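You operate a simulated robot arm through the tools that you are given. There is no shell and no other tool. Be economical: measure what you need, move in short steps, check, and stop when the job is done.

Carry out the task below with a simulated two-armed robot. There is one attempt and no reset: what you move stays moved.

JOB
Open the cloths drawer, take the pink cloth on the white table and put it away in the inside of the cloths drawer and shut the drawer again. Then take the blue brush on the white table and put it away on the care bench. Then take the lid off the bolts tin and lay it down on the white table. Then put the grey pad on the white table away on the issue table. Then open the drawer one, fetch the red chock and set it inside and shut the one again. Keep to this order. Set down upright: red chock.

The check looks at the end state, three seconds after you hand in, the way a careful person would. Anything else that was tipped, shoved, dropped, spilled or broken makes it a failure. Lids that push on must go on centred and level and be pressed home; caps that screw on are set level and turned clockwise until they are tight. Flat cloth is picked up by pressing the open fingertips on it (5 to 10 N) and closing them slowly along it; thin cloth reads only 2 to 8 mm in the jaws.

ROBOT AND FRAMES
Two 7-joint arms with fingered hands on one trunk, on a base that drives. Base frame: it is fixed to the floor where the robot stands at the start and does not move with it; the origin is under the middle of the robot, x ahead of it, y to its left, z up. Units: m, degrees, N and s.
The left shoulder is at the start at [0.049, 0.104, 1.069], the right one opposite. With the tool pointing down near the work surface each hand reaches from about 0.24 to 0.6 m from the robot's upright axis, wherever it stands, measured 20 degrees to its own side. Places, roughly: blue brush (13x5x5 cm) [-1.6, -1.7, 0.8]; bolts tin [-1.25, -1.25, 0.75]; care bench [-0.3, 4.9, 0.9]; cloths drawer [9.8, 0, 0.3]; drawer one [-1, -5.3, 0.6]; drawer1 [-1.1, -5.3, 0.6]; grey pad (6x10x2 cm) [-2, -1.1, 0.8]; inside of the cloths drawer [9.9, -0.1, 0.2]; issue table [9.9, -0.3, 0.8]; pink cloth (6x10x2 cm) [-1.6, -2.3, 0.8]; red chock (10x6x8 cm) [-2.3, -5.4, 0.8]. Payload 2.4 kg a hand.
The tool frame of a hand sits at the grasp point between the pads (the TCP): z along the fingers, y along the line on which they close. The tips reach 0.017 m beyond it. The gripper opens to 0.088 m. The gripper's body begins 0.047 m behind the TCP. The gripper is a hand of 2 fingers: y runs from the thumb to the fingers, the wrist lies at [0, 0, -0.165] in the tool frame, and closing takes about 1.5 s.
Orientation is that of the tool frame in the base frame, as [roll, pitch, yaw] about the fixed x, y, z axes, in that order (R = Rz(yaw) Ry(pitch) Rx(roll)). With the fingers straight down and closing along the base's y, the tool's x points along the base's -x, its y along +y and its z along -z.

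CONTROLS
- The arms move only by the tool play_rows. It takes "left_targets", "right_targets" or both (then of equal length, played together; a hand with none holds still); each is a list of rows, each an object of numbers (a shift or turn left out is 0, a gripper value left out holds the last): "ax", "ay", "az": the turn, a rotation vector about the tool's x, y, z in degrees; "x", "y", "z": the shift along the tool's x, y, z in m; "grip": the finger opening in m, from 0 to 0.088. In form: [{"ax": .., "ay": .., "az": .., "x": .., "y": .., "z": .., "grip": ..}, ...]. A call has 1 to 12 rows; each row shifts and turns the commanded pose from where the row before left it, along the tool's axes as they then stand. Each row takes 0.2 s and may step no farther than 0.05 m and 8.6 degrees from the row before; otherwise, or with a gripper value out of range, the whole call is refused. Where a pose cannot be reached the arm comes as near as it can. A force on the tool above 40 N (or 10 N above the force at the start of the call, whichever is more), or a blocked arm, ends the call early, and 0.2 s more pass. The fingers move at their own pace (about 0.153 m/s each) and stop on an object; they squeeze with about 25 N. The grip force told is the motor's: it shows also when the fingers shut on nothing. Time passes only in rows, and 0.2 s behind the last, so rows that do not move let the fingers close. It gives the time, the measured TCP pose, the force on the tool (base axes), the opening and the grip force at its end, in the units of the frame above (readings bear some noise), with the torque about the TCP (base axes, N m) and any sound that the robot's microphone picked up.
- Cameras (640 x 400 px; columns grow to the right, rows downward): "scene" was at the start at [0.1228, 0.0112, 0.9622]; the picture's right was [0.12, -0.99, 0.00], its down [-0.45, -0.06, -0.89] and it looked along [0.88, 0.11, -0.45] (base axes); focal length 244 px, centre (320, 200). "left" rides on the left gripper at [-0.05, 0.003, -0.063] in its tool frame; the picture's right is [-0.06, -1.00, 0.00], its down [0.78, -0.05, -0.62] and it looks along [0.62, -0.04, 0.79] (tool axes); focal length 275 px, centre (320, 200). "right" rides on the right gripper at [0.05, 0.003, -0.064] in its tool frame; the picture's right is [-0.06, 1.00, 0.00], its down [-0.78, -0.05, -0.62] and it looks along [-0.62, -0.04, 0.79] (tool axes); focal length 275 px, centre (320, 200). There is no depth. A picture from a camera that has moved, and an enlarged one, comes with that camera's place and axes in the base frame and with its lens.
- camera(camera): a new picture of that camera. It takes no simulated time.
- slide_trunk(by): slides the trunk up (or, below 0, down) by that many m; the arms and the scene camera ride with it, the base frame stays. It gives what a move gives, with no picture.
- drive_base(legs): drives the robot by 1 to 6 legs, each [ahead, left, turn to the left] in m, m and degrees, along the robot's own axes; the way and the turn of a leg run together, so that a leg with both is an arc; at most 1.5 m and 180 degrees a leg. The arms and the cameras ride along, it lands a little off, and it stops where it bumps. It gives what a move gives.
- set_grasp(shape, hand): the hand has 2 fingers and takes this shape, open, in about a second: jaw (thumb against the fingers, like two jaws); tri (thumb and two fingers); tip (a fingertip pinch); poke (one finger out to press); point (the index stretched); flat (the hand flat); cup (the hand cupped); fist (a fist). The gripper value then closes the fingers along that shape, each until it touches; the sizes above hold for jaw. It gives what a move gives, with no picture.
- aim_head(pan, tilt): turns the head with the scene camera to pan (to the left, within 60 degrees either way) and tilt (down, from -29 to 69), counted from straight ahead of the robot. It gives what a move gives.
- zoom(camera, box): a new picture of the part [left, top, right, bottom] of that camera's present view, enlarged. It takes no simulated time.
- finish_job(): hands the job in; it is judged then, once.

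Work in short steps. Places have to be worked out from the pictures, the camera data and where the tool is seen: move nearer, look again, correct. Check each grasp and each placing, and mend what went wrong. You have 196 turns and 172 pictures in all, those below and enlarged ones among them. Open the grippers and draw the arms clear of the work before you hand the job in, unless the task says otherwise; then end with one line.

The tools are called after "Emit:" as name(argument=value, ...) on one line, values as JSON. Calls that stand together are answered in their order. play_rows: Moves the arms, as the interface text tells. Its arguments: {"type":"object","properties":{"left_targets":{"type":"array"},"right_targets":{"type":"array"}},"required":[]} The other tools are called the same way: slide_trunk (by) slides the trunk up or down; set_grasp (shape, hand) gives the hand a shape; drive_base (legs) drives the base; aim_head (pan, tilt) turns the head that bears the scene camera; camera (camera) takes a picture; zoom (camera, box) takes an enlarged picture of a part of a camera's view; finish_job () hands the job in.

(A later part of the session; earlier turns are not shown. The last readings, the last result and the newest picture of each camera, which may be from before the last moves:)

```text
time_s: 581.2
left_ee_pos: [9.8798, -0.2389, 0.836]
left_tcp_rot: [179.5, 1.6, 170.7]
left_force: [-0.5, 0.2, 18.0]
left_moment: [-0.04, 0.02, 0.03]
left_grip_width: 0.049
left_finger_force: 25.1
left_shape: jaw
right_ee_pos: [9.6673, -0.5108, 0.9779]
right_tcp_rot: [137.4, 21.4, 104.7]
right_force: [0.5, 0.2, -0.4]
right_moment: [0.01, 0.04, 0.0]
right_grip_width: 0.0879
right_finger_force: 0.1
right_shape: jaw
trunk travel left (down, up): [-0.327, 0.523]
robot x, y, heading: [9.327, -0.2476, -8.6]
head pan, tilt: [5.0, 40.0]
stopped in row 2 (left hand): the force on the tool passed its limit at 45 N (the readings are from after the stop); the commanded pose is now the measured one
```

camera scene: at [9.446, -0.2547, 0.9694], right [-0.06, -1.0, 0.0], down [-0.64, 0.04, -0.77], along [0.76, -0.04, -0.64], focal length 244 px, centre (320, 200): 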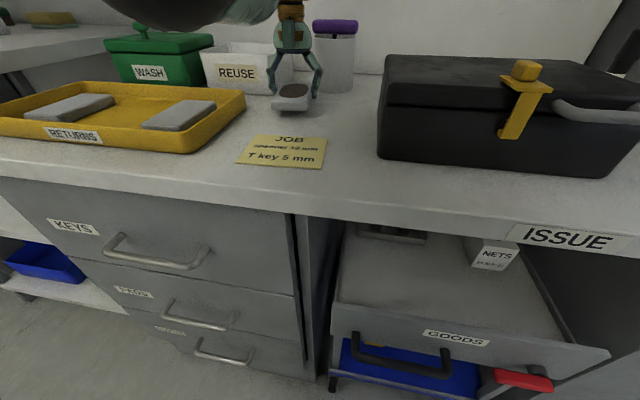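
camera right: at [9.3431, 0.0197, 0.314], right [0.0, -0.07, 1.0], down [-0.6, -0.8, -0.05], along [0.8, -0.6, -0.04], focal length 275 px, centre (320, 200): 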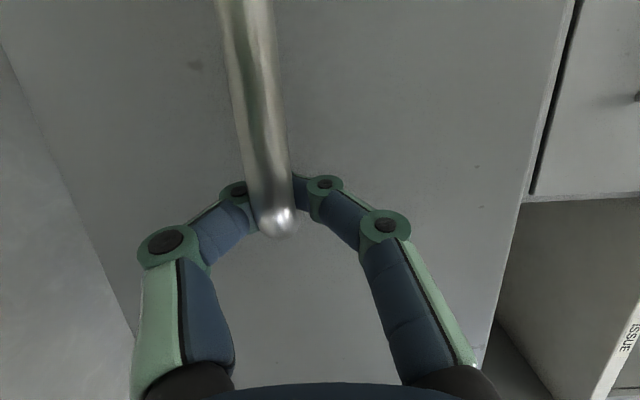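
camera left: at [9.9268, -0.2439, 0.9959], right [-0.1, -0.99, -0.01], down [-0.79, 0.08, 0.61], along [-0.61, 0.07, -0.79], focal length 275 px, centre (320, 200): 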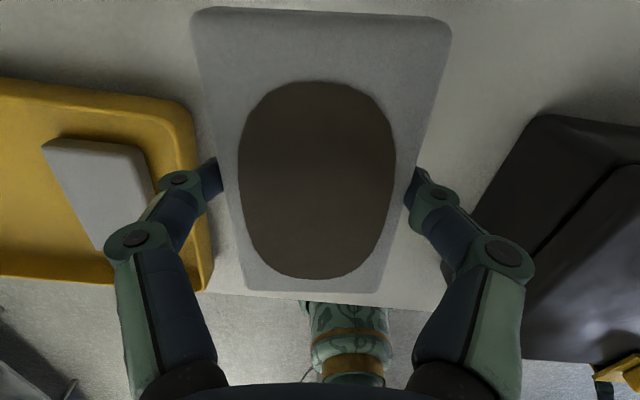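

Pad is on the table. Release and rise with the trunk.

Emit:
play_rows(left_targets=[{"grip": 0.06}, {"grip": 0.068}, {}, {}])

Emit:
slide_trunk(by=0.12)

Emit:
camera(camera="scene")

```text
time_s: 582.2
left_ee_pos: [9.8783, -0.237, 0.8368]
left_tcp_rot: [179.5, 1.5, 170.7]
left_force: [5.2, 1.7, 35.0]
left_moment: [-0.38, 0.05, 0.13]
left_grip_width: 0.0626
left_finger_force: 0.1
left_shape: jaw
right_ee_pos: [9.6681, -0.51, 0.9776]
right_tcp_rot: [137.4, 21.4, 104.6]
right_force: [-0.3, -0.1, -0.1]
right_moment: [0.01, 0.03, 0.02]
right_grip_width: 0.088
right_finger_force: 0.1
right_shape: jaw
trunk travel left (down, up): [-0.327, 0.523]
robot x, y, heading: [9.33, -0.2461, -8.4]
head pan, tilt: [5.0, 40.0]
```

```text
time_s: 583.8
left_ee_pos: [9.8781, -0.2382, 0.9534]
left_tcp_rot: [179.6, 1.2, 170.7]
left_force: [0.1, 0.0, -0.6]
left_moment: [0.0, 0.04, 0.02]
left_grip_width: 0.0678
left_finger_force: 0.0
left_shape: jaw
right_ee_pos: [9.6702, -0.5117, 1.0966]
right_tcp_rot: [137.4, 21.2, 104.5]
right_force: [-0.4, 0.0, 0.5]
right_moment: [0.0, -0.01, 0.0]
right_grip_width: 0.0881
right_finger_force: 0.0
right_shape: jaw
trunk travel left (down, up): [-0.447, 0.403]
robot x, y, heading: [9.3305, -0.2415, -8.1]
head pan, tilt: [5.0, 40.0]
```

```text
48 pictures are left
camera scene: at [9.4429, -0.2543, 1.09], right [-0.06, -1.0, 0.0], down [-0.64, 0.04, -0.77], along [0.76, -0.04, -0.64], focal length 244 px, centre (320, 200)
```

scene: 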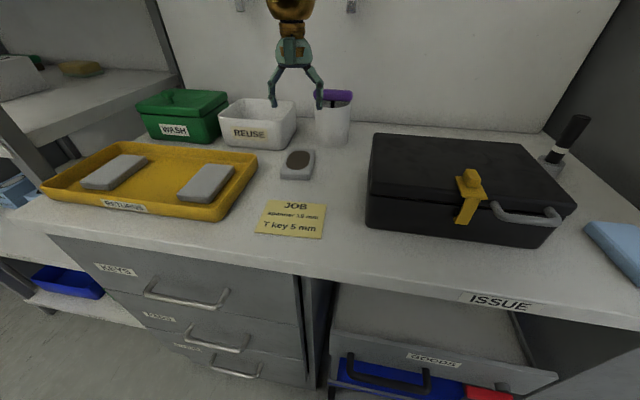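

Pad is neatly placed. Now head back west through the corridor for the last part (chock and drawer one).

Emit:
drive_base(legs=[[-0.8, 0, 0], [-0.1, -1.3, 0], [0, 0, -171.8], [1.2, 0.52, 0], [1.4, 0, 0], [1.4, 0, 0]])

```text
time_s: 610.4
left_ee_pos: [5.9191, -1.7443, 0.9582]
left_tcp_rot: [179.8, 1.6, -7.4]
left_force: [-0.2, 0.0, -0.6]
left_moment: [0.0, 0.01, -0.03]
left_grip_width: 0.0674
left_finger_force: 0.0
left_shape: jaw
right_ee_pos: [6.1216, -1.4614, 1.1013]
right_tcp_rot: [137.4, 22.5, -74.2]
right_force: [0.5, -1.0, 0.9]
right_moment: [-0.02, -0.01, -0.03]
right_grip_width: 0.0881
right_finger_force: 0.0
right_shape: jaw
trunk travel left (down, up): [-0.447, 0.403]
robot x, y, heading: [6.4636, -1.7135, 173.4]
head pan, tilt: [5.0, 40.0]
stopped in leg 5: the robot was blocked; the commanded pose is now the measured one
```

Something blocked (likely the carton's flap by the right arm). Back off, move left, and look.

Emit:
drive_base(legs=[[-0.2, 0.15, 0], [0, 0.12, 6.5]])

Emit:
aim_head(pan=-20, tilt=20)

Emit:
camera(camera="scene")

```text
time_s: 613.1
left_ee_pos: [6.0959, -2.0916, 0.9534]
left_tcp_rot: [179.6, 1.1, -0.7]
left_force: [-0.9, 0.0, -0.8]
left_moment: [0.01, 0.0, 0.01]
left_grip_width: 0.068
left_finger_force: 0.0
left_shape: jaw
right_ee_pos: [6.2631, -1.7862, 1.097]
right_tcp_rot: [137.7, 21.9, -67.3]
right_force: [0.6, 1.1, 0.1]
right_moment: [0.01, -0.01, 0.01]
right_grip_width: 0.088
right_finger_force: 0.0
right_shape: jaw
trunk travel left (down, up): [-0.447, 0.403]
robot x, y, heading: [6.6408, -2.0016, -179.7]
head pan, tilt: [5.0, 40.0]
```

```text
time_s: 614.0
left_ee_pos: [6.0978, -2.0922, 0.9533]
left_tcp_rot: [179.5, 1.2, -0.7]
left_force: [-0.1, 0.3, -1.1]
left_moment: [0.01, 0.02, -0.01]
left_grip_width: 0.0679
left_finger_force: 0.1
left_shape: jaw
right_ee_pos: [6.2637, -1.7863, 1.0965]
right_tcp_rot: [137.8, 21.9, -67.2]
right_force: [0.1, 0.1, -0.3]
right_moment: [-0.01, -0.03, 0.0]
right_grip_width: 0.0883
right_finger_force: 0.2
right_shape: jaw
trunk travel left (down, up): [-0.447, 0.403]
robot x, y, heading: [6.6389, -2.0017, -179.5]
head pan, tilt: [-20.0, 20.0]
```

```text
47 pictures are left
camera scene: at [6.5196, -1.9711, 1.1214], right [0.34, 0.94, 0.0], down [0.32, -0.12, -0.94], along [-0.88, 0.32, -0.34], focal length 244 px, centre (320, 200)
```

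scene: 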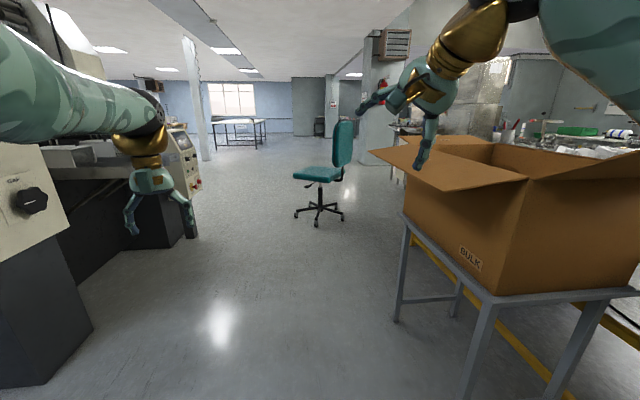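

Box is unharmed. Continue straight at y≈-1.95 to x≈2.6.

Emit:
drive_base(legs=[[1.4, -0.04, 0], [1.3, 0, 0], [1.3, 0, 0]])

Emit:
aim_head(pan=35, tilt=15)

Emit:
camera(camera="scene")

```text
time_s: 633.3
left_ee_pos: [2.0663, -2.1054, 0.9531]
left_tcp_rot: [179.5, 1.2, -1.2]
left_force: [0.0, 0.4, 0.0]
left_moment: [-0.01, -0.01, -0.02]
left_grip_width: 0.0682
left_finger_force: 0.0
left_shape: jaw
right_ee_pos: [2.2363, -1.8035, 1.0987]
right_tcp_rot: [137.7, 21.9, -67.7]
right_force: [-0.8, 0.3, -0.5]
right_moment: [0.03, -0.02, -0.02]
right_grip_width: 0.0879
right_finger_force: 0.1
right_shape: jaw
trunk travel left (down, up): [-0.447, 0.403]
robot x, y, heading: [2.6086, -2.023, 179.6]
head pan, tilt: [-20.0, 20.0]
```

```text
time_s: 634.6
left_ee_pos: [2.0648, -2.1059, 0.9537]
left_tcp_rot: [179.5, 1.1, -1.3]
left_force: [-1.5, 0.5, -0.3]
left_moment: [-0.02, 0.03, 0.01]
left_grip_width: 0.0679
left_finger_force: 0.0
left_shape: jaw
right_ee_pos: [2.236, -1.8032, 1.0976]
right_tcp_rot: [137.7, 21.8, -67.7]
right_force: [0.0, 0.8, -0.4]
right_moment: [-0.03, -0.03, -0.07]
right_grip_width: 0.0877
right_finger_force: 0.1
right_shape: jaw
trunk travel left (down, up): [-0.447, 0.403]
robot x, y, heading: [2.6111, -2.0253, 179.7]
head pan, tilt: [35.0, 15.0]
```

```text
46 pictures are left
camera scene: at [2.5002, -2.0744, 1.129], right [-0.56, 0.83, 0.0], down [0.22, 0.15, -0.96], along [-0.8, -0.54, -0.27], focal length 244 px, centre (320, 200)
```

scene: 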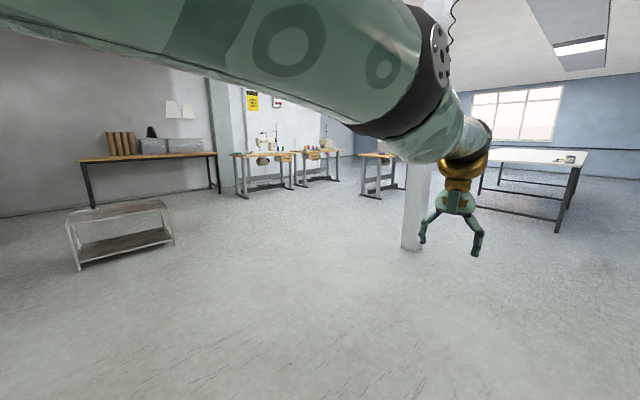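

Emit:
zoom(camera="scene", box=[220, 110, 420, 210])

```text
3.20 times, centred on (320, 160) of scene
camera zoom: at [2.5002, -2.0744, 1.129], right [-0.56, 0.83, 0.0], down [0.22, 0.15, -0.96], along [-0.8, -0.54, -0.27], focal length 782 px, centre (320, 328)
```

zoom: 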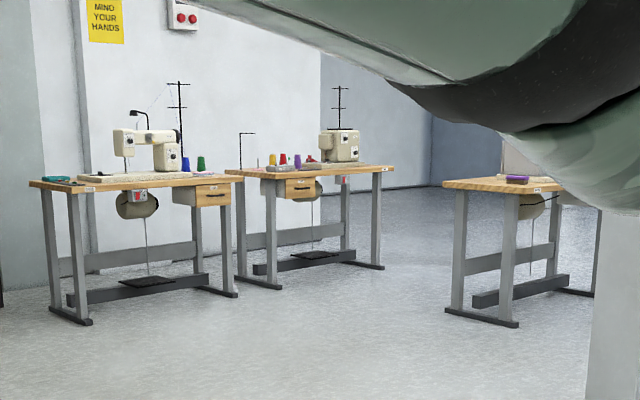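

Drawer one is the small drawer at the right end of the first sewing table; drive there.

Emit:
drive_base(legs=[[1.2, 0.65, 0], [1.2, 0.65, 0], [0.9, 0.55, 0], [0, 0, 75]])

Emit:
aim_head(pan=0, tilt=22)

Emit:
camera(camera="scene")

```text
time_s: 655.9
left_ee_pos: [-0.775, -4.3081, 0.9532]
left_tcp_rot: [179.5, 1.0, 71.0]
left_force: [0.1, -0.2, 0.7]
left_moment: [0.03, 0.04, 0.01]
left_grip_width: 0.0678
left_finger_force: 0.0
left_shape: jaw
right_ee_pos: [-1.012, -4.0543, 1.0978]
right_tcp_rot: [137.8, 21.9, 4.5]
right_force: [0.3, 0.8, 1.0]
right_moment: [0.0, -0.01, 0.01]
right_grip_width: 0.0884
right_finger_force: 0.1
right_shape: jaw
trunk travel left (down, up): [-0.447, 0.403]
robot x, y, heading: [-0.6885, -3.7676, -108.1]
head pan, tilt: [35.0, 15.0]
```

```text
time_s: 656.9
left_ee_pos: [-0.7743, -4.3089, 0.9525]
left_tcp_rot: [179.5, 1.1, 71.1]
left_force: [0.6, -0.2, -0.7]
left_moment: [-0.02, -0.01, -0.01]
left_grip_width: 0.0678
left_finger_force: 0.1
left_shape: jaw
right_ee_pos: [-1.0132, -4.0545, 1.0981]
right_tcp_rot: [137.7, 21.8, 4.5]
right_force: [0.8, -0.2, -0.4]
right_moment: [-0.03, -0.01, -0.02]
right_grip_width: 0.088
right_finger_force: 0.0
right_shape: jaw
trunk travel left (down, up): [-0.447, 0.403]
robot x, y, heading: [-0.6887, -3.7636, -107.9]
head pan, tilt: [0.0, 22.0]
```

```text
44 pictures are left
camera scene: at [-0.729, -3.883, 1.1183], right [-0.95, 0.31, 0.0], down [0.12, 0.36, -0.93], along [-0.29, -0.88, -0.37], focal length 244 px, centre (320, 200)
```

scene: 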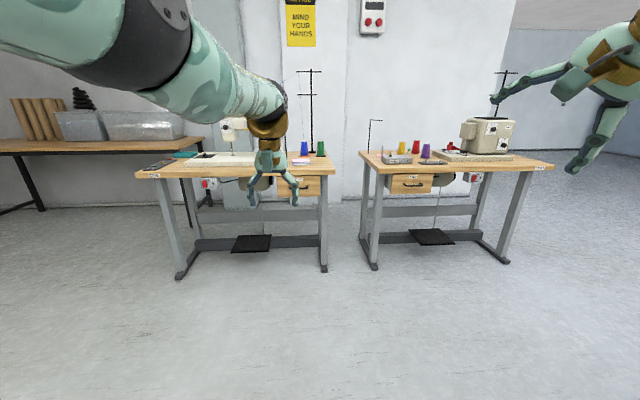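

Emit:
zoom(camera="scene", box=[260, 130, 460, 220])

```text
3.20 times, centred on (360, 175) of scene
camera zoom: at [-0.729, -3.883, 1.1183], right [-0.95, 0.31, 0.0], down [0.12, 0.36, -0.93], along [-0.29, -0.88, -0.37], focal length 782 px, centre (192, 280)
```

zoom: 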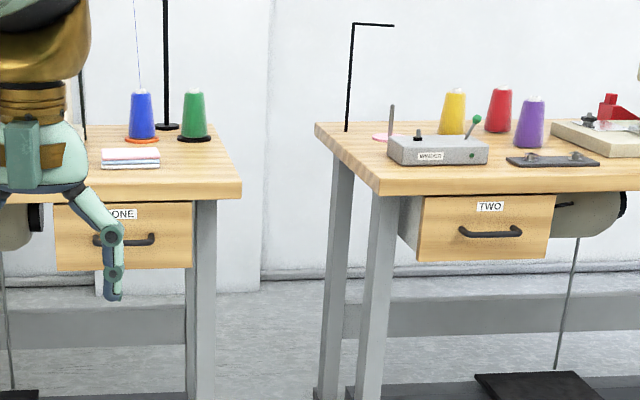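

Drawer ONE is at ≈(-1.04,-5.22,0.65). Turn the left hand to point ahead (closing vertically) and lower the trunk.

Emit:
play_rows(left_targets=[{"ax": 4.949, "ay": -4.949, "az": -4.949, "grip": 0.088}, {"ax": 4.949, "ay": -4.949, "az": -4.949}, {"ax": 4.949, "ay": -4.949, "az": -4.949}, {"ax": 4.949, "ay": -4.949, "az": -4.949}, {"ax": 4.949, "ay": -4.949, "az": -4.949}, {"ax": 4.949, "ay": -4.949, "az": -4.949}, {"ax": 4.949, "ay": -4.949, "az": -4.949}])

Emit:
play_rows(left_targets=[{"ax": 4.949, "ay": -4.949, "az": -4.949}, {"ax": 4.949, "ay": -4.949, "az": -4.949}, {"ax": 4.949, "ay": -4.949, "az": -4.949}, {"ax": 4.949, "ay": -4.949, "az": -4.949}, {"ax": 4.949, "ay": -4.949, "az": -4.949}, {"ax": 4.949, "ay": -4.949, "az": -4.949}, {"ax": 4.949, "ay": -4.949, "az": -4.949}, {}])

Emit:
slide_trunk(by=-0.15)

Emit:
camera(camera="scene")

```text
time_s: 658.5
left_ee_pos: [-0.8111, -4.3903, 0.9296]
left_tcp_rot: [-134.4, 20.7, 116.4]
left_force: [-0.8, -0.1, 0.2]
left_moment: [-0.01, 0.01, -0.04]
left_grip_width: 0.088
left_finger_force: 0.1
left_shape: jaw
left hand out of reach, approached as far as the arm can: row 1, 2, 3, 4, 5, 6, 7
right_ee_pos: [-1.0124, -4.0559, 1.0968]
right_tcp_rot: [137.8, 21.9, 4.5]
right_force: [-0.5, -1.4, -0.5]
right_moment: [0.01, 0.04, -0.01]
right_grip_width: 0.0877
right_finger_force: 0.1
right_shape: jaw
trunk travel left (down, up): [-0.447, 0.403]
robot x, y, heading: [-0.6896, -3.7675, -107.8]
head pan, tilt: [0.0, 22.0]
```

```text
time_s: 660.3
left_ee_pos: [-0.815, -4.3973, 0.9632]
left_tcp_rot: [-88.7, 0.3, 161.1]
left_force: [0.4, 0.7, 0.6]
left_moment: [0.0, 0.01, 0.01]
left_grip_width: 0.088
left_finger_force: 0.1
left_shape: jaw
left hand out of reach, approached as far as the arm can: row 1, 2, 5, 6, 7
right_ee_pos: [-1.0122, -4.055, 1.0972]
right_tcp_rot: [137.8, 21.9, 4.5]
right_force: [-0.3, 0.0, 0.4]
right_moment: [-0.01, 0.02, -0.01]
right_grip_width: 0.0876
right_finger_force: 0.0
right_shape: jaw
trunk travel left (down, up): [-0.447, 0.403]
robot x, y, heading: [-0.6887, -3.7686, -108.0]
head pan, tilt: [0.0, 22.0]
```

```text
time_s: 662.0
left_ee_pos: [-0.8146, -4.3983, 0.8141]
left_tcp_rot: [-88.8, 0.4, 161.1]
left_force: [-0.1, 0.1, -0.6]
left_moment: [0.03, -0.01, -0.03]
left_grip_width: 0.088
left_finger_force: 0.0
left_shape: jaw
right_ee_pos: [-1.012, -4.0569, 0.9446]
right_tcp_rot: [138.7, 21.6, 4.7]
right_force: [0.5, -0.2, 0.5]
right_moment: [-0.01, 0.0, 0.01]
right_grip_width: 0.0881
right_finger_force: 0.0
right_shape: jaw
trunk travel left (down, up): [-0.297, 0.553]
robot x, y, heading: [-0.6876, -3.7651, -108.0]
head pan, tilt: [0.0, 22.0]
```

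```text
42 pictures are left
camera scene: at [-0.7303, -3.8869, 0.9675], right [-0.95, 0.31, 0.0], down [0.12, 0.36, -0.93], along [-0.29, -0.88, -0.37], focal length 244 px, centre (320, 200)
```

scene: 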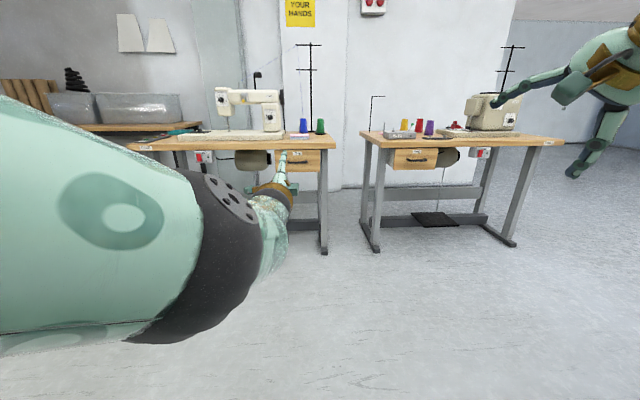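

Emit:
zoom(camera="scene", box=[230, 110, 390, 210])

Emit:
camera(camera="left")

```text
4.00 times, centred on (310, 160) of scene
camera zoom: at [-0.7303, -3.8869, 0.9675], right [-0.95, 0.31, 0.0], down [0.12, 0.36, -0.93], along [-0.29, -0.88, -0.37], focal length 977 px, centre (360, 360)
```

zoom: 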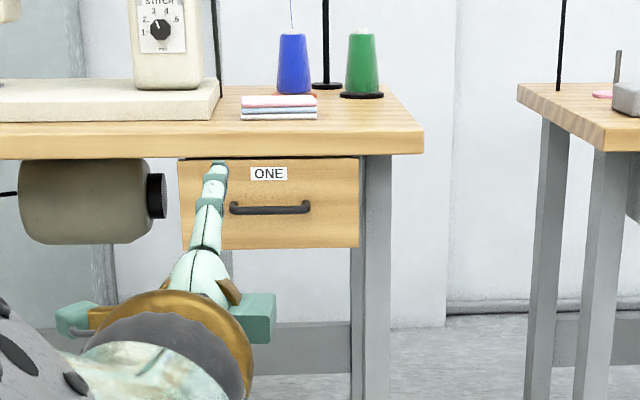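

```text
40 pictures are left
camera left: at [-0.7474, -4.355, 0.81], right [0.06, 0.0, 1.0], down [-0.54, 0.84, 0.03], along [-0.84, -0.54, 0.05], focal length 275 px, centre (320, 200)
```

left: 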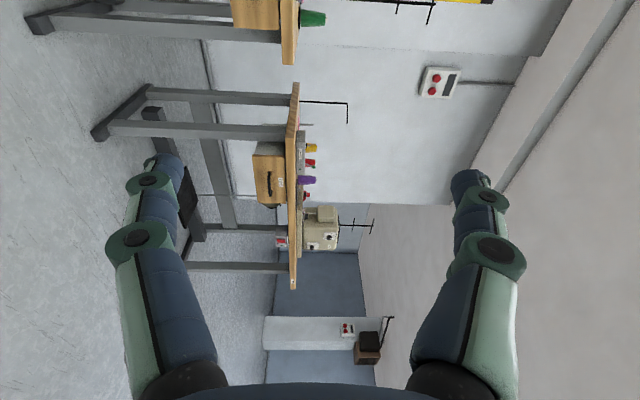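

Handle triangulated at ≈(-1.03,-5.19,0.66). Lower the trunk to bring the hand to that height and drive near.

Emit:
slide_trunk(by=-0.15)

Emit:
drive_base(legs=[[0.62, 0.04, 0]])

Emit:
camera(camera="left")

Emit:
camera(camera="scene")

```text
time_s: 663.8
left_ee_pos: [-0.8146, -4.3985, 0.6639]
left_tcp_rot: [-88.8, 0.4, 161.1]
left_force: [-0.7, -1.4, 0.4]
left_moment: [0.0, 0.03, -0.01]
left_grip_width: 0.0881
left_finger_force: 0.2
left_shape: jaw
right_ee_pos: [-1.0178, -4.0687, 0.7557]
right_tcp_rot: [144.7, 18.8, 7.0]
right_force: [-0.8, 1.0, 0.6]
right_moment: [-0.02, 0.01, 0.05]
right_grip_width: 0.088
right_finger_force: 0.2
right_shape: jaw
trunk travel left (down, up): [-0.147, 0.703]
robot x, y, heading: [-0.6904, -3.7681, -108.0]
head pan, tilt: [0.0, 22.0]
```

```text
time_s: 667.3
left_ee_pos: [-0.9644, -5.0071, 0.6645]
left_tcp_rot: [-88.8, 0.4, 161.2]
left_force: [-0.2, 0.1, -0.1]
left_moment: [0.01, 0.01, 0.01]
left_grip_width: 0.0879
left_finger_force: 0.0
left_shape: jaw
right_ee_pos: [-1.1685, -4.6782, 0.7558]
right_tcp_rot: [144.8, 18.9, 7.3]
right_force: [-0.7, 0.1, -0.3]
right_moment: [0.01, -0.03, 0.0]
right_grip_width: 0.088
right_finger_force: 0.0
right_shape: jaw
trunk travel left (down, up): [-0.147, 0.703]
robot x, y, heading: [-0.8419, -4.3736, -107.6]
head pan, tilt: [0.0, 22.0]
```

```text
39 pictures are left
camera left: at [-0.897, -4.9626, 0.6596], right [0.06, 0.0, 1.0], down [-0.54, 0.84, 0.03], along [-0.84, -0.55, 0.05], focal length 275 px, centre (320, 200)
```

left: 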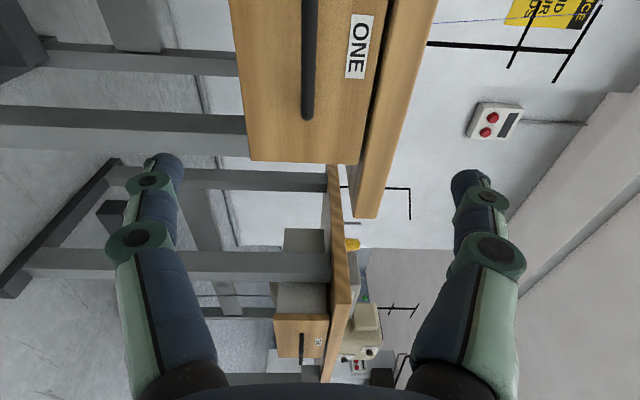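

```text
38 pictures are left
camera scene: at [-0.8841, -4.5009, 0.8184], right [-0.95, 0.3, 0.0], down [0.11, 0.36, -0.93], along [-0.28, -0.88, -0.37], focal length 244 px, centre (320, 200)
```

scene: 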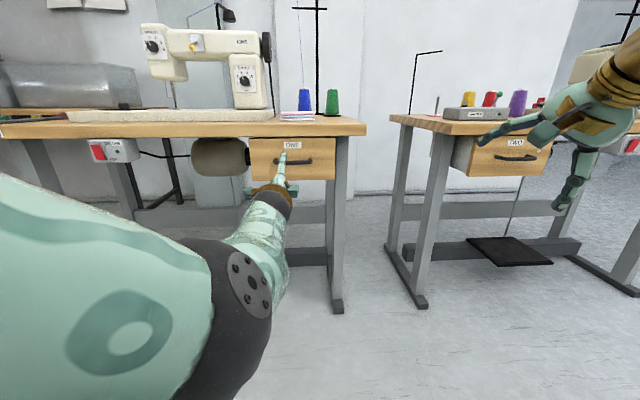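

Aligned with the handle (≈0.21 m ahead). Drive in and grip.

Emit:
drive_base(legs=[[0.19, 0.0, 0]])

Emit:
camera(camera="left")

```text
time_s: 668.9
left_ee_pos: [-1.0217, -5.1889, 0.6637]
left_tcp_rot: [-88.9, 0.4, 161.4]
left_force: [1.0, 1.1, -0.9]
left_moment: [0.05, -0.03, -0.01]
left_grip_width: 0.088
left_finger_force: 0.0
left_shape: jaw
right_ee_pos: [-1.2256, -4.8597, 0.7557]
right_tcp_rot: [144.7, 18.9, 7.4]
right_force: [-0.5, -0.4, -0.7]
right_moment: [-0.04, -0.03, 0.02]
right_grip_width: 0.088
right_finger_force: 0.1
right_shape: jaw
trunk travel left (down, up): [-0.147, 0.703]
robot x, y, heading: [-0.9003, -4.5565, -107.3]
head pan, tilt: [0.0, 22.0]
```

```text
37 pictures are left
camera left: at [-0.9541, -5.1448, 0.6596], right [0.06, 0.0, 1.0], down [-0.55, 0.84, 0.03], along [-0.84, -0.55, 0.05], focal length 275 px, centre (320, 200)
```

left: 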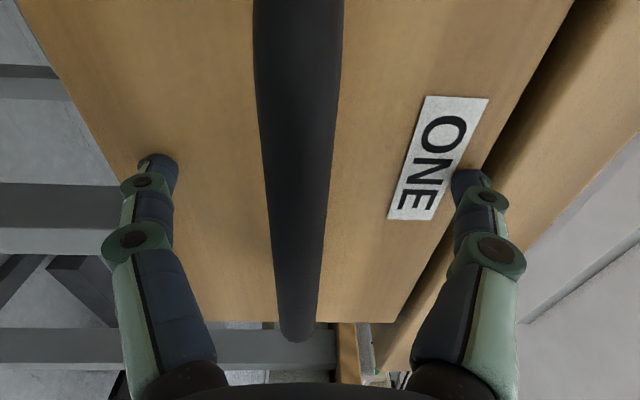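

Emit:
play_rows(left_targets=[{"grip": 0.05}, {"grip": 0.03}, {"grip": 0.0}, {}, {}, {}, {}])

Emit:
drive_base(legs=[[-0.12, 0, 0]])

Emit:
camera(camera="scene")

```text
time_s: 670.5
left_ee_pos: [-1.0212, -5.1895, 0.664]
left_tcp_rot: [-88.9, 0.4, 161.4]
left_force: [1.1, 3.9, 1.1]
left_moment: [0.03, -0.02, 0.02]
left_grip_width: 0.0005
left_finger_force: 24.7
left_shape: jaw
right_ee_pos: [-1.226, -4.8604, 0.7555]
right_tcp_rot: [144.9, 18.8, 7.3]
right_force: [0.5, 0.6, 0.6]
right_moment: [0.03, 0.02, -0.01]
right_grip_width: 0.0882
right_finger_force: 0.0
right_shape: jaw
trunk travel left (down, up): [-0.147, 0.703]
robot x, y, heading: [-0.9009, -4.5514, -107.4]
head pan, tilt: [0.0, 22.0]
```

```text
time_s: 671.7
left_ee_pos: [-0.9856, -5.0728, 0.6636]
left_tcp_rot: [-88.9, 0.4, 161.3]
left_force: [0.4, 0.5, -0.2]
left_moment: [0.0, 0.0, -0.04]
left_grip_width: 0.0003
left_finger_force: 25.0
left_shape: jaw
right_ee_pos: [-1.1894, -4.7458, 0.7549]
right_tcp_rot: [144.9, 18.9, 7.3]
right_force: [0.3, 0.9, -0.5]
right_moment: [0.0, 0.0, -0.01]
right_grip_width: 0.0881
right_finger_force: 0.0
right_shape: jaw
trunk travel left (down, up): [-0.147, 0.703]
robot x, y, heading: [-0.8644, -4.4414, -107.8]
head pan, tilt: [0.0, 22.0]
```

```text
36 pictures are left
camera scene: at [-0.9054, -4.5679, 0.8183], right [-0.95, 0.3, 0.0], down [0.11, 0.36, -0.93], along [-0.28, -0.88, -0.37], focal length 244 px, centre (320, 200)
```

scene: 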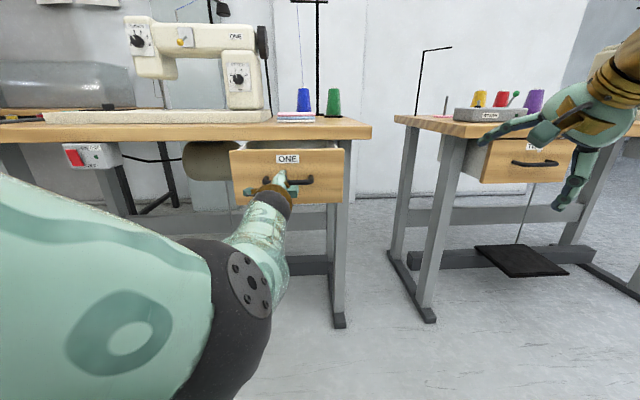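

It opens. Pull 0.13 m further.

Emit:
drive_base(legs=[[-0.13, 0, 0]])

Emit:
camera(camera="scene")

```text
time_s: 673.0
left_ee_pos: [-0.944, -4.9468, 0.6642]
left_tcp_rot: [-88.8, 0.5, 161.6]
left_force: [-1.0, -3.6, 8.5]
left_moment: [0.07, 0.01, 0.03]
left_grip_width: 0.0002
left_finger_force: 24.8
left_shape: jaw
right_ee_pos: [-1.1484, -4.6176, 0.7553]
right_tcp_rot: [144.8, 18.9, 7.4]
right_force: [0.6, -0.3, -0.3]
right_moment: [0.0, -0.03, 0.01]
right_grip_width: 0.0881
right_finger_force: 0.1
right_shape: jaw
trunk travel left (down, up): [-0.147, 0.703]
robot x, y, heading: [-0.8194, -4.3169, -107.7]
head pan, tilt: [0.0, 22.0]
```

```text
35 pictures are left
camera scene: at [-0.865, -4.4411, 0.8185], right [-0.95, 0.3, 0.0], down [0.11, 0.36, -0.93], along [-0.28, -0.88, -0.37], focal length 244 px, centre (320, 200)
```

scene: 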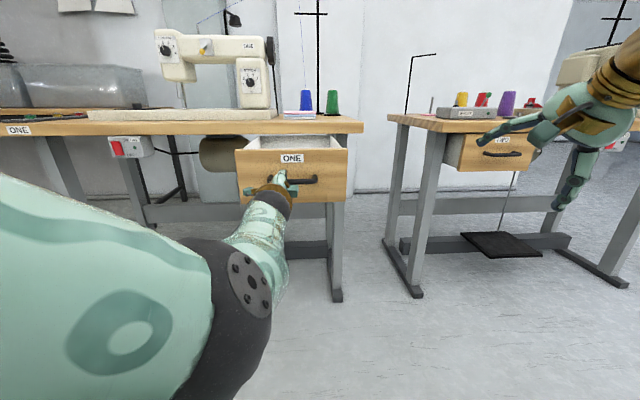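

Drawer is open about 0.25 m. Release and back off.

Emit:
play_rows(left_targets=[{"grip": 0.088}, {}, {}, {}, {}])

Emit:
drive_base(legs=[[-0.4, 0, 0]])

Emit:
slide_trunk(by=0.35)

Emit:
aim_head(pan=0, tilt=25)

Emit:
camera(camera="scene")

```text
time_s: 674.2
left_ee_pos: [-0.9439, -4.9479, 0.6638]
left_tcp_rot: [-88.9, 0.6, 161.5]
left_force: [0.4, -0.1, 0.1]
left_moment: [-0.02, 0.0, -0.03]
left_grip_width: 0.0877
left_finger_force: 0.1
left_shape: jaw
right_ee_pos: [-1.1487, -4.6195, 0.755]
right_tcp_rot: [144.7, 19.0, 7.3]
right_force: [0.5, 0.0, 0.6]
right_moment: [0.04, -0.02, 0.0]
right_grip_width: 0.0879
right_finger_force: 0.0
right_shape: jaw
trunk travel left (down, up): [-0.147, 0.703]
robot x, y, heading: [-0.8259, -4.3184, -107.7]
head pan, tilt: [0.0, 22.0]
```

```text
time_s: 676.7
left_ee_pos: [-0.8251, -4.5686, 0.6643]
left_tcp_rot: [-88.7, 0.5, 161.2]
left_force: [-0.1, 0.2, 0.0]
left_moment: [0.04, 0.0, 0.05]
left_grip_width: 0.0879
left_finger_force: 0.1
left_shape: jaw
right_ee_pos: [-1.0285, -4.2391, 0.7554]
right_tcp_rot: [144.7, 18.9, 7.4]
right_force: [-0.6, -0.4, -0.1]
right_moment: [-0.02, -0.03, -0.01]
right_grip_width: 0.088
right_finger_force: 0.1
right_shape: jaw
trunk travel left (down, up): [-0.147, 0.703]
robot x, y, heading: [-0.7024, -3.9343, -107.7]
head pan, tilt: [0.0, 22.0]
```

```text
time_s: 680.1
left_ee_pos: [-0.8257, -4.5683, 1.0139]
left_tcp_rot: [-88.8, 0.5, 161.4]
left_force: [1.0, 0.2, -0.5]
left_moment: [0.0, 0.01, -0.01]
left_grip_width: 0.0881
left_finger_force: 0.0
left_shape: jaw
right_ee_pos: [-1.029, -4.2387, 1.1054]
right_tcp_rot: [144.8, 18.9, 7.3]
right_force: [0.3, 1.1, -0.2]
right_moment: [0.01, -0.01, -0.03]
right_grip_width: 0.0881
right_finger_force: 0.0
right_shape: jaw
trunk travel left (down, up): [-0.497, 0.353]
robot x, y, heading: [-0.7011, -3.9386, -107.7]
head pan, tilt: [0.0, 22.0]
```

```text
time_s: 680.7
left_ee_pos: [-0.8243, -4.5665, 1.0143]
left_tcp_rot: [-88.9, 0.5, 161.3]
left_force: [-0.4, 0.3, 0.9]
left_moment: [-0.01, -0.03, -0.01]
left_grip_width: 0.0879
left_finger_force: 0.0
left_shape: jaw
right_ee_pos: [-1.0297, -4.239, 1.105]
right_tcp_rot: [144.8, 18.9, 7.2]
right_force: [-0.4, -0.4, 0.4]
right_moment: [-0.01, 0.0, 0.02]
right_grip_width: 0.0881
right_finger_force: 0.1
right_shape: jaw
trunk travel left (down, up): [-0.497, 0.353]
robot x, y, heading: [-0.7037, -3.9357, -108.0]
head pan, tilt: [0.0, 25.0]
```

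```text
34 pictures are left
camera scene: at [-0.7409, -4.05, 1.1637], right [-0.95, 0.3, 0.0], down [0.13, 0.4, -0.91], along [-0.28, -0.86, -0.42], focal length 244 px, centre (320, 200)
```

scene: 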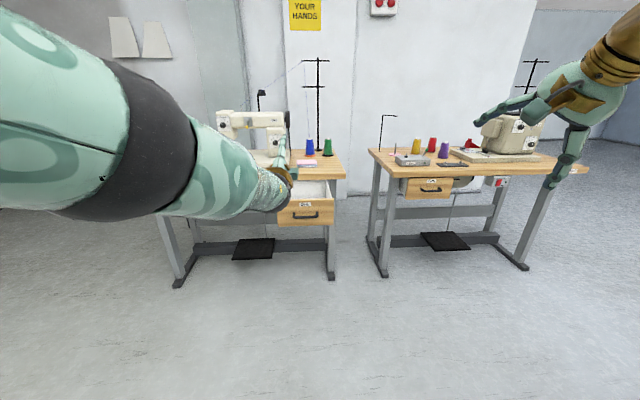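

Retract the left hand first (to avoid the straight-arm trap), then turn it back to pointing down.

Emit:
play_rows(left_targets=[{"z": -0.045}, {"z": -0.045}, {"z": -0.045}, {"z": -0.04}, {"ax": -4.949, "ay": 4.949, "az": 4.949}, {"ax": -4.949, "ay": 4.949, "az": 4.949}, {"ax": -4.949, "ay": 4.949, "az": 4.949}, {"ax": -4.949, "ay": 4.949, "az": 4.949}, {"ax": -4.949, "ay": 4.949, "az": 4.949}, {"ax": -4.949, "ay": 4.949, "az": 4.949}, {"ax": -4.949, "ay": 4.949, "az": 4.949}])

Emit:
play_rows(left_targets=[{"ax": -4.949, "ay": 4.949, "az": 4.949}, {"ax": -4.949, "ay": 4.949, "az": 4.949}, {"ax": -4.949, "ay": 4.949, "az": 4.949}, {"ax": -4.949, "ay": 4.949, "az": 4.949}, {"ax": -4.949, "ay": 4.949, "az": 4.949}, {"ax": -4.949, "ay": 4.949, "az": 4.949}, {"ax": -4.949, "ay": 4.949, "az": 4.949}, {}])

Emit:
zoom(camera="scene", box=[260, 120, 600, 240])

```text
time_s: 683.1
left_ee_pos: [-0.778, -4.3972, 1.0125]
left_tcp_rot: [-111.1, 15.4, 138.2]
left_force: [-0.5, 0.6, 0.1]
left_moment: [-0.01, -0.02, -0.01]
left_grip_width: 0.0878
left_finger_force: 0.0
left_shape: jaw
left hand out of reach, approached as far as the arm can: row 8, 9, 10, 11
right_ee_pos: [-1.0288, -4.2397, 1.1048]
right_tcp_rot: [144.7, 18.9, 7.3]
right_force: [1.2, -0.5, -0.5]
right_moment: [0.0, 0.01, 0.01]
right_grip_width: 0.0878
right_finger_force: 0.0
right_shape: jaw
trunk travel left (down, up): [-0.497, 0.353]
robot x, y, heading: [-0.7019, -3.9355, -107.8]
head pan, tilt: [0.0, 25.0]
```

```text
time_s: 684.9
left_ee_pos: [-0.7773, -4.3976, 1.0141]
left_tcp_rot: [-111.1, 15.3, 138.1]
left_force: [-0.1, 0.2, 0.1]
left_moment: [0.02, -0.01, 0.02]
left_grip_width: 0.0879
left_finger_force: 0.0
left_shape: jaw
left hand out of reach, approached as far as the arm can: row 1, 2, 3, 4, 5, 6, 7
right_ee_pos: [-1.0295, -4.2382, 1.1068]
right_tcp_rot: [144.8, 18.9, 7.3]
right_force: [-0.6, 0.0, 0.4]
right_moment: [-0.02, 0.0, 0.04]
right_grip_width: 0.088
right_finger_force: 0.1
right_shape: jaw
trunk travel left (down, up): [-0.497, 0.353]
robot x, y, heading: [-0.7016, -3.94, -107.6]
head pan, tilt: [0.0, 25.0]
```

```text
1.88 times, centred on (430, 180) of scene
camera zoom: at [-0.7408, -4.05, 1.1637], right [-0.95, 0.3, 0.0], down [0.13, 0.4, -0.91], along [-0.28, -0.86, -0.42], focal length 460 px, centre (113, 238)
```

zoom: 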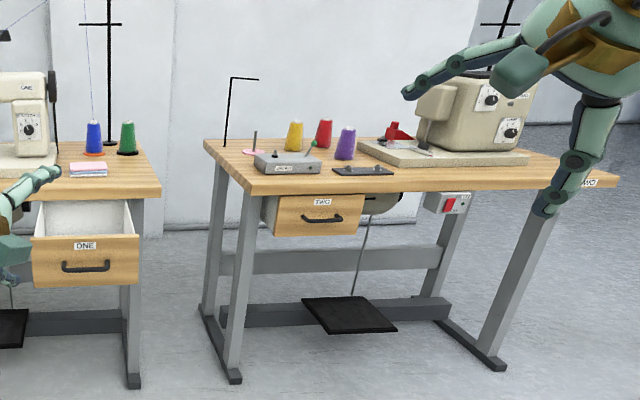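

The left hand stopped part way; lower it, then continue the rotation.

Emit:
play_rows(left_targets=[{"x": 0.0106, "y": 0.036, "z": 0.0138}, {"x": 0.0106, "y": 0.036, "z": 0.0138}, {"x": 0.0106, "y": 0.036, "z": 0.0138}, {"x": 0.0106, "y": 0.036, "z": 0.0138}, {"ax": -4.949, "ay": 4.949, "az": 4.949}, {"ax": -4.949, "ay": 4.949, "az": 4.949}, {"ax": -4.949, "ay": 4.949, "az": 4.949}, {"ax": -4.949, "ay": 4.949, "az": 4.949}, {"ax": -4.949, "ay": 4.949, "az": 4.949}, {"ax": -4.949, "ay": 4.949, "az": 4.949}])

```text
time_s: 687.1
left_ee_pos: [-0.761, -4.4276, 0.8241]
left_tcp_rot: [-153.9, 16.7, 94.9]
left_force: [-0.4, 0.5, 1.0]
left_moment: [-0.02, -0.01, -0.02]
left_grip_width: 0.0881
left_finger_force: 0.0
left_shape: jaw
left hand out of reach, approached as far as the arm can: row 9, 10
right_ee_pos: [-1.0284, -4.2396, 1.1064]
right_tcp_rot: [144.7, 18.9, 7.2]
right_force: [0.4, 0.4, 0.2]
right_moment: [0.01, -0.01, 0.0]
right_grip_width: 0.0878
right_finger_force: 0.1
right_shape: jaw
trunk travel left (down, up): [-0.497, 0.353]
robot x, y, heading: [-0.7026, -3.9391, -107.9]
head pan, tilt: [0.0, 25.0]
```

Emit:
play_rows(left_targets=[{"ax": -4.949, "ay": 4.949, "az": 4.949}, {"ax": -4.949, "ay": 4.949, "az": 4.949}, {"ax": -4.949, "ay": 4.949, "az": 4.949}, {"ax": -4.949, "ay": 4.949, "az": 4.949}, {}])

```text
time_s: 688.3
left_ee_pos: [-0.7539, -4.4124, 0.8253]
left_tcp_rot: [-177.3, 3.7, 72.7]
left_force: [-0.8, 0.1, -0.3]
left_moment: [0.02, -0.02, -0.01]
left_grip_width: 0.0878
left_finger_force: 0.0
left_shape: jaw
left hand out of reach, approached as far as the arm can: row 3, 4
right_ee_pos: [-1.0289, -4.2387, 1.1052]
right_tcp_rot: [144.8, 18.9, 7.4]
right_force: [1.0, -0.7, -0.4]
right_moment: [0.03, -0.01, 0.0]
right_grip_width: 0.0883
right_finger_force: 0.1
right_shape: jaw
trunk travel left (down, up): [-0.497, 0.353]
robot x, y, heading: [-0.7074, -3.9394, -107.6]
head pan, tilt: [0.0, 25.0]
```

Left hand is down again. Red chock sits on table two near its machine, ≈(-2.19,-5.3). Raise a bit and move in front of table two, keeping between it and the third table.

Emit:
slide_trunk(by=0.15)

Emit:
drive_base(legs=[[0.35, -0.35, 4], [0.4, -0.9, 0]])

Emit:
aim_head(pan=5, tilt=35)

Emit:
camera(camera="scene")

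```text
time_s: 690.1
left_ee_pos: [-0.7557, -4.4172, 0.9842]
left_tcp_rot: [-179.0, 3.3, 71.0]
left_force: [0.1, 0.7, 0.3]
left_moment: [-0.02, 0.0, 0.0]
left_grip_width: 0.0879
left_finger_force: 0.1
left_shape: jaw
right_ee_pos: [-1.0289, -4.2389, 1.2555]
right_tcp_rot: [144.8, 18.8, 7.3]
right_force: [0.7, -0.4, 0.0]
right_moment: [0.04, -0.03, 0.01]
right_grip_width: 0.0883
right_finger_force: 0.0
right_shape: jaw
trunk travel left (down, up): [-0.647, 0.203]
robot x, y, heading: [-0.7041, -3.9364, -107.7]
head pan, tilt: [0.0, 25.0]
```

```text
time_s: 697.7
left_ee_pos: [-2.1264, -4.8275, 0.9857]
left_tcp_rot: [-179.0, 3.2, 74.7]
left_force: [-0.5, -0.2, 0.5]
left_moment: [-0.03, -0.01, 0.0]
left_grip_width: 0.0882
left_finger_force: 0.0
left_shape: jaw
right_ee_pos: [-2.41, -4.6672, 1.255]
right_tcp_rot: [144.8, 18.9, 10.8]
right_force: [-0.3, 1.1, 0.2]
right_moment: [0.0, -0.01, 0.02]
right_grip_width: 0.088
right_finger_force: 0.1
right_shape: jaw
trunk travel left (down, up): [-0.647, 0.203]
robot x, y, heading: [-2.1008, -4.3444, -104.2]
head pan, tilt: [0.0, 25.0]
```

```text
time_s: 698.4
left_ee_pos: [-2.1257, -4.8273, 0.9848]
left_tcp_rot: [-179.0, 3.3, 74.7]
left_force: [-0.3, 0.8, 0.9]
left_moment: [0.02, 0.05, 0.01]
left_grip_width: 0.088
left_finger_force: 0.1
left_shape: jaw
right_ee_pos: [-2.4094, -4.6664, 1.2557]
right_tcp_rot: [144.8, 18.9, 10.7]
right_force: [0.8, 0.3, -0.4]
right_moment: [-0.01, 0.0, -0.01]
right_grip_width: 0.0883
right_finger_force: 0.1
right_shape: jaw
trunk travel left (down, up): [-0.647, 0.203]
robot x, y, heading: [-2.1016, -4.3461, -103.9]
head pan, tilt: [5.0, 35.0]
```

```text
32 pictures are left
camera scene: at [-2.1249, -4.4572, 1.2986], right [-0.99, 0.16, 0.0], down [0.09, 0.57, -0.82], along [-0.13, -0.81, -0.57], focal length 244 px, centre (320, 200)
```

scene: 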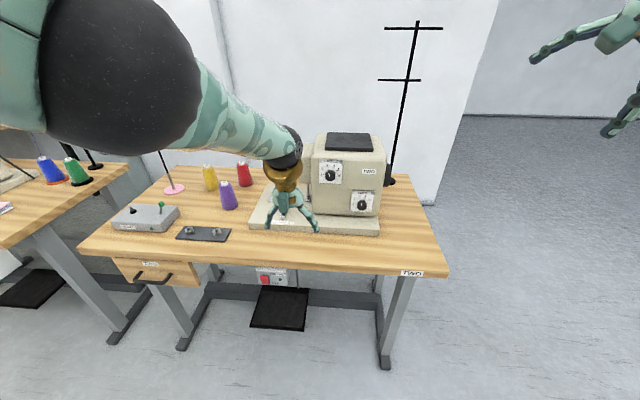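

Emit:
zoom(camera="scene", box=[220, 150, 400, 270])

Emit:
camera(camera="left")

```text
3.33 times, centred on (310, 210) of scene
camera zoom: at [-2.1249, -4.4572, 1.2986], right [-0.99, 0.16, 0.0], down [0.09, 0.57, -0.82], along [-0.13, -0.81, -0.57], focal length 814 px, centre (353, 167)
```

zoom: 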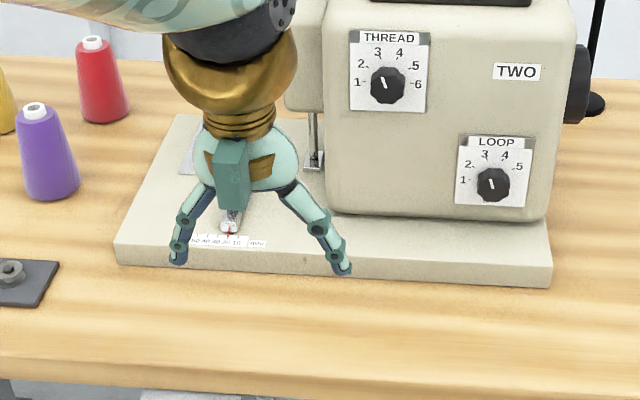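

```text
30 pictures are left
camera left: at [-2.1342, -4.873, 1.0502], right [-0.98, 0.21, 0.02], down [0.18, 0.8, 0.57], along [0.1, 0.56, -0.82], focal length 275 px, centre (320, 200)
```

left: 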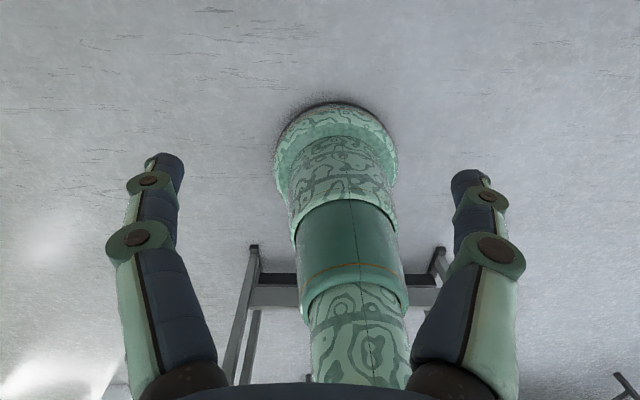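

Move the left hand aside to see the chock.

Emit:
play_rows(left_targets=[{"y": 0.045, "z": -0.03}, {"y": 0.045, "z": -0.03}, {"y": 0.04}, {}])

Emit:
zoom(camera="scene", box=[220, 150, 400, 270])

```text
refused: row 1 steps farther than a row can; nothing moved
```

```text
3.33 times, centred on (310, 210) of scene
camera zoom: at [-2.1249, -4.4572, 1.2986], right [-0.99, 0.16, 0.0], down [0.09, 0.57, -0.82], along [-0.13, -0.81, -0.57], focal length 814 px, centre (353, 167)
```

zoom: 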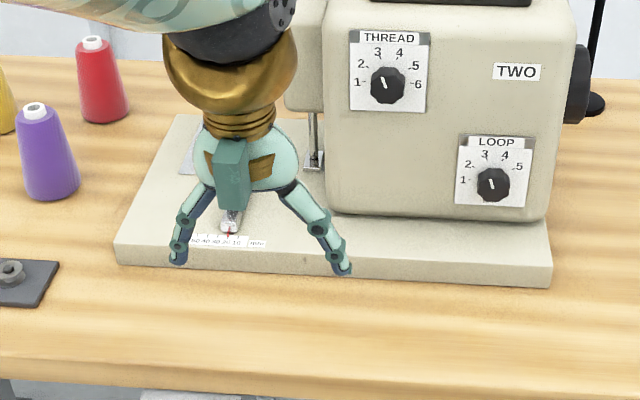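

Emit:
play_rows(left_targets=[{"y": 0.045}, {"y": 0.045}, {"y": 0.045}, {}])

Emit:
zoom(camera="scene", box=[220, 150, 400, 270])

```text
time_s: 699.4
left_ee_pos: [-1.9946, -4.8603, 0.9837]
left_tcp_rot: [-179.0, 3.2, 74.6]
left_force: [0.9, -0.6, 0.1]
left_moment: [-0.02, 0.0, -0.01]
left_grip_width: 0.0878
left_finger_force: 0.0
left_shape: jaw
left hand out of reach, approached as far as the arm can: row 3
right_ee_pos: [-2.4094, -4.6676, 1.2551]
right_tcp_rot: [144.7, 18.8, 10.9]
right_force: [0.6, -0.7, 0.3]
right_moment: [0.03, -0.01, -0.02]
right_grip_width: 0.0879
right_finger_force: 0.0
right_shape: jaw
trunk travel left (down, up): [-0.647, 0.203]
robot x, y, heading: [-2.1013, -4.3435, -103.9]
head pan, tilt: [5.0, 35.0]
```

```text
3.33 times, centred on (310, 210) of scene
camera zoom: at [-2.1252, -4.4571, 1.2985], right [-0.99, 0.16, 0.0], down [0.09, 0.57, -0.82], along [-0.13, -0.81, -0.57], focal length 814 px, centre (353, 167)
```

zoom: 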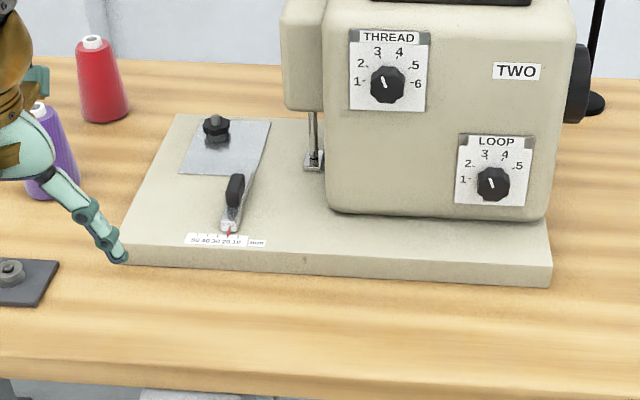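

The chock is hidden behind the machine head from here. Strafe left and look from that side.

Emit:
drive_base(legs=[[0.0, 0.55, 0]])

Emit:
slide_trunk(by=0.15)

Emit:
aim_head(pan=-35, tilt=35)

Emit:
camera(camera="scene")

```text
time_s: 702.6
left_ee_pos: [-1.4551, -4.9944, 0.9849]
left_tcp_rot: [-179.0, 3.4, 74.8]
left_force: [-0.4, -0.7, -0.3]
left_moment: [-0.02, 0.06, 0.02]
left_grip_width: 0.0882
left_finger_force: 0.0
left_shape: jaw
right_ee_pos: [-1.8693, -4.8029, 1.2559]
right_tcp_rot: [144.8, 18.9, 11.1]
right_force: [-0.7, 0.0, 0.7]
right_moment: [0.01, -0.01, 0.05]
right_grip_width: 0.0882
right_finger_force: 0.1
right_shape: jaw
trunk travel left (down, up): [-0.647, 0.203]
robot x, y, heading: [-1.5652, -4.4779, -103.6]
head pan, tilt: [5.0, 35.0]
```

```text
time_s: 704.4
left_ee_pos: [-1.4546, -4.9944, 1.1345]
left_tcp_rot: [-179.0, 3.3, 74.9]
left_force: [0.2, 0.6, 0.7]
left_moment: [0.02, 0.04, 0.0]
left_grip_width: 0.088
left_finger_force: 0.0
left_shape: jaw
right_ee_pos: [-1.8692, -4.8036, 1.4058]
right_tcp_rot: [144.8, 18.9, 11.0]
right_force: [0.3, 0.5, -0.5]
right_moment: [-0.02, -0.04, -0.01]
right_grip_width: 0.0882
right_finger_force: 0.0
right_shape: jaw
trunk travel left (down, up): [-0.797, 0.053]
robot x, y, heading: [-1.5662, -4.4794, -103.9]
head pan, tilt: [5.0, 35.0]
```

```text
time_s: 705.4
left_ee_pos: [-1.4539, -4.9934, 1.1339]
left_tcp_rot: [-179.0, 3.4, 74.9]
left_force: [-0.7, 0.3, 0.3]
left_moment: [-0.02, -0.02, -0.03]
left_grip_width: 0.0879
left_finger_force: 0.0
left_shape: jaw
right_ee_pos: [-1.8704, -4.8029, 1.4049]
right_tcp_rot: [144.8, 18.9, 11.0]
right_force: [0.2, 0.3, -0.5]
right_moment: [0.02, 0.0, 0.01]
right_grip_width: 0.0878
right_finger_force: 0.1
right_shape: jaw
trunk travel left (down, up): [-0.797, 0.053]
robot x, y, heading: [-1.5658, -4.4833, -103.6]
head pan, tilt: [-35.0, 35.0]
```

```text
27 pictures are left
camera scene: at [-1.6384, -4.5624, 1.4486], right [-0.66, 0.75, 0.0], down [0.43, 0.38, -0.82], along [-0.62, -0.54, -0.57], focal length 244 px, centre (320, 200)
```

scene: 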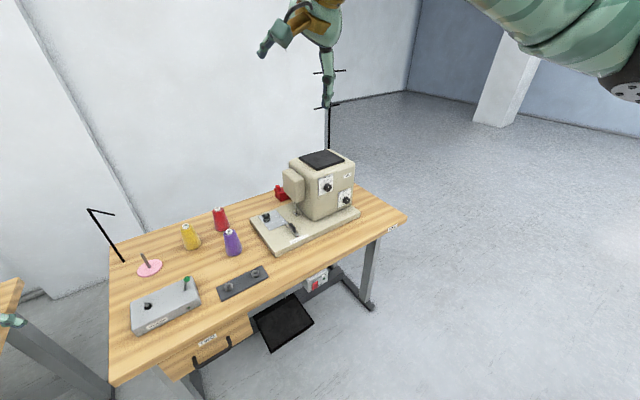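

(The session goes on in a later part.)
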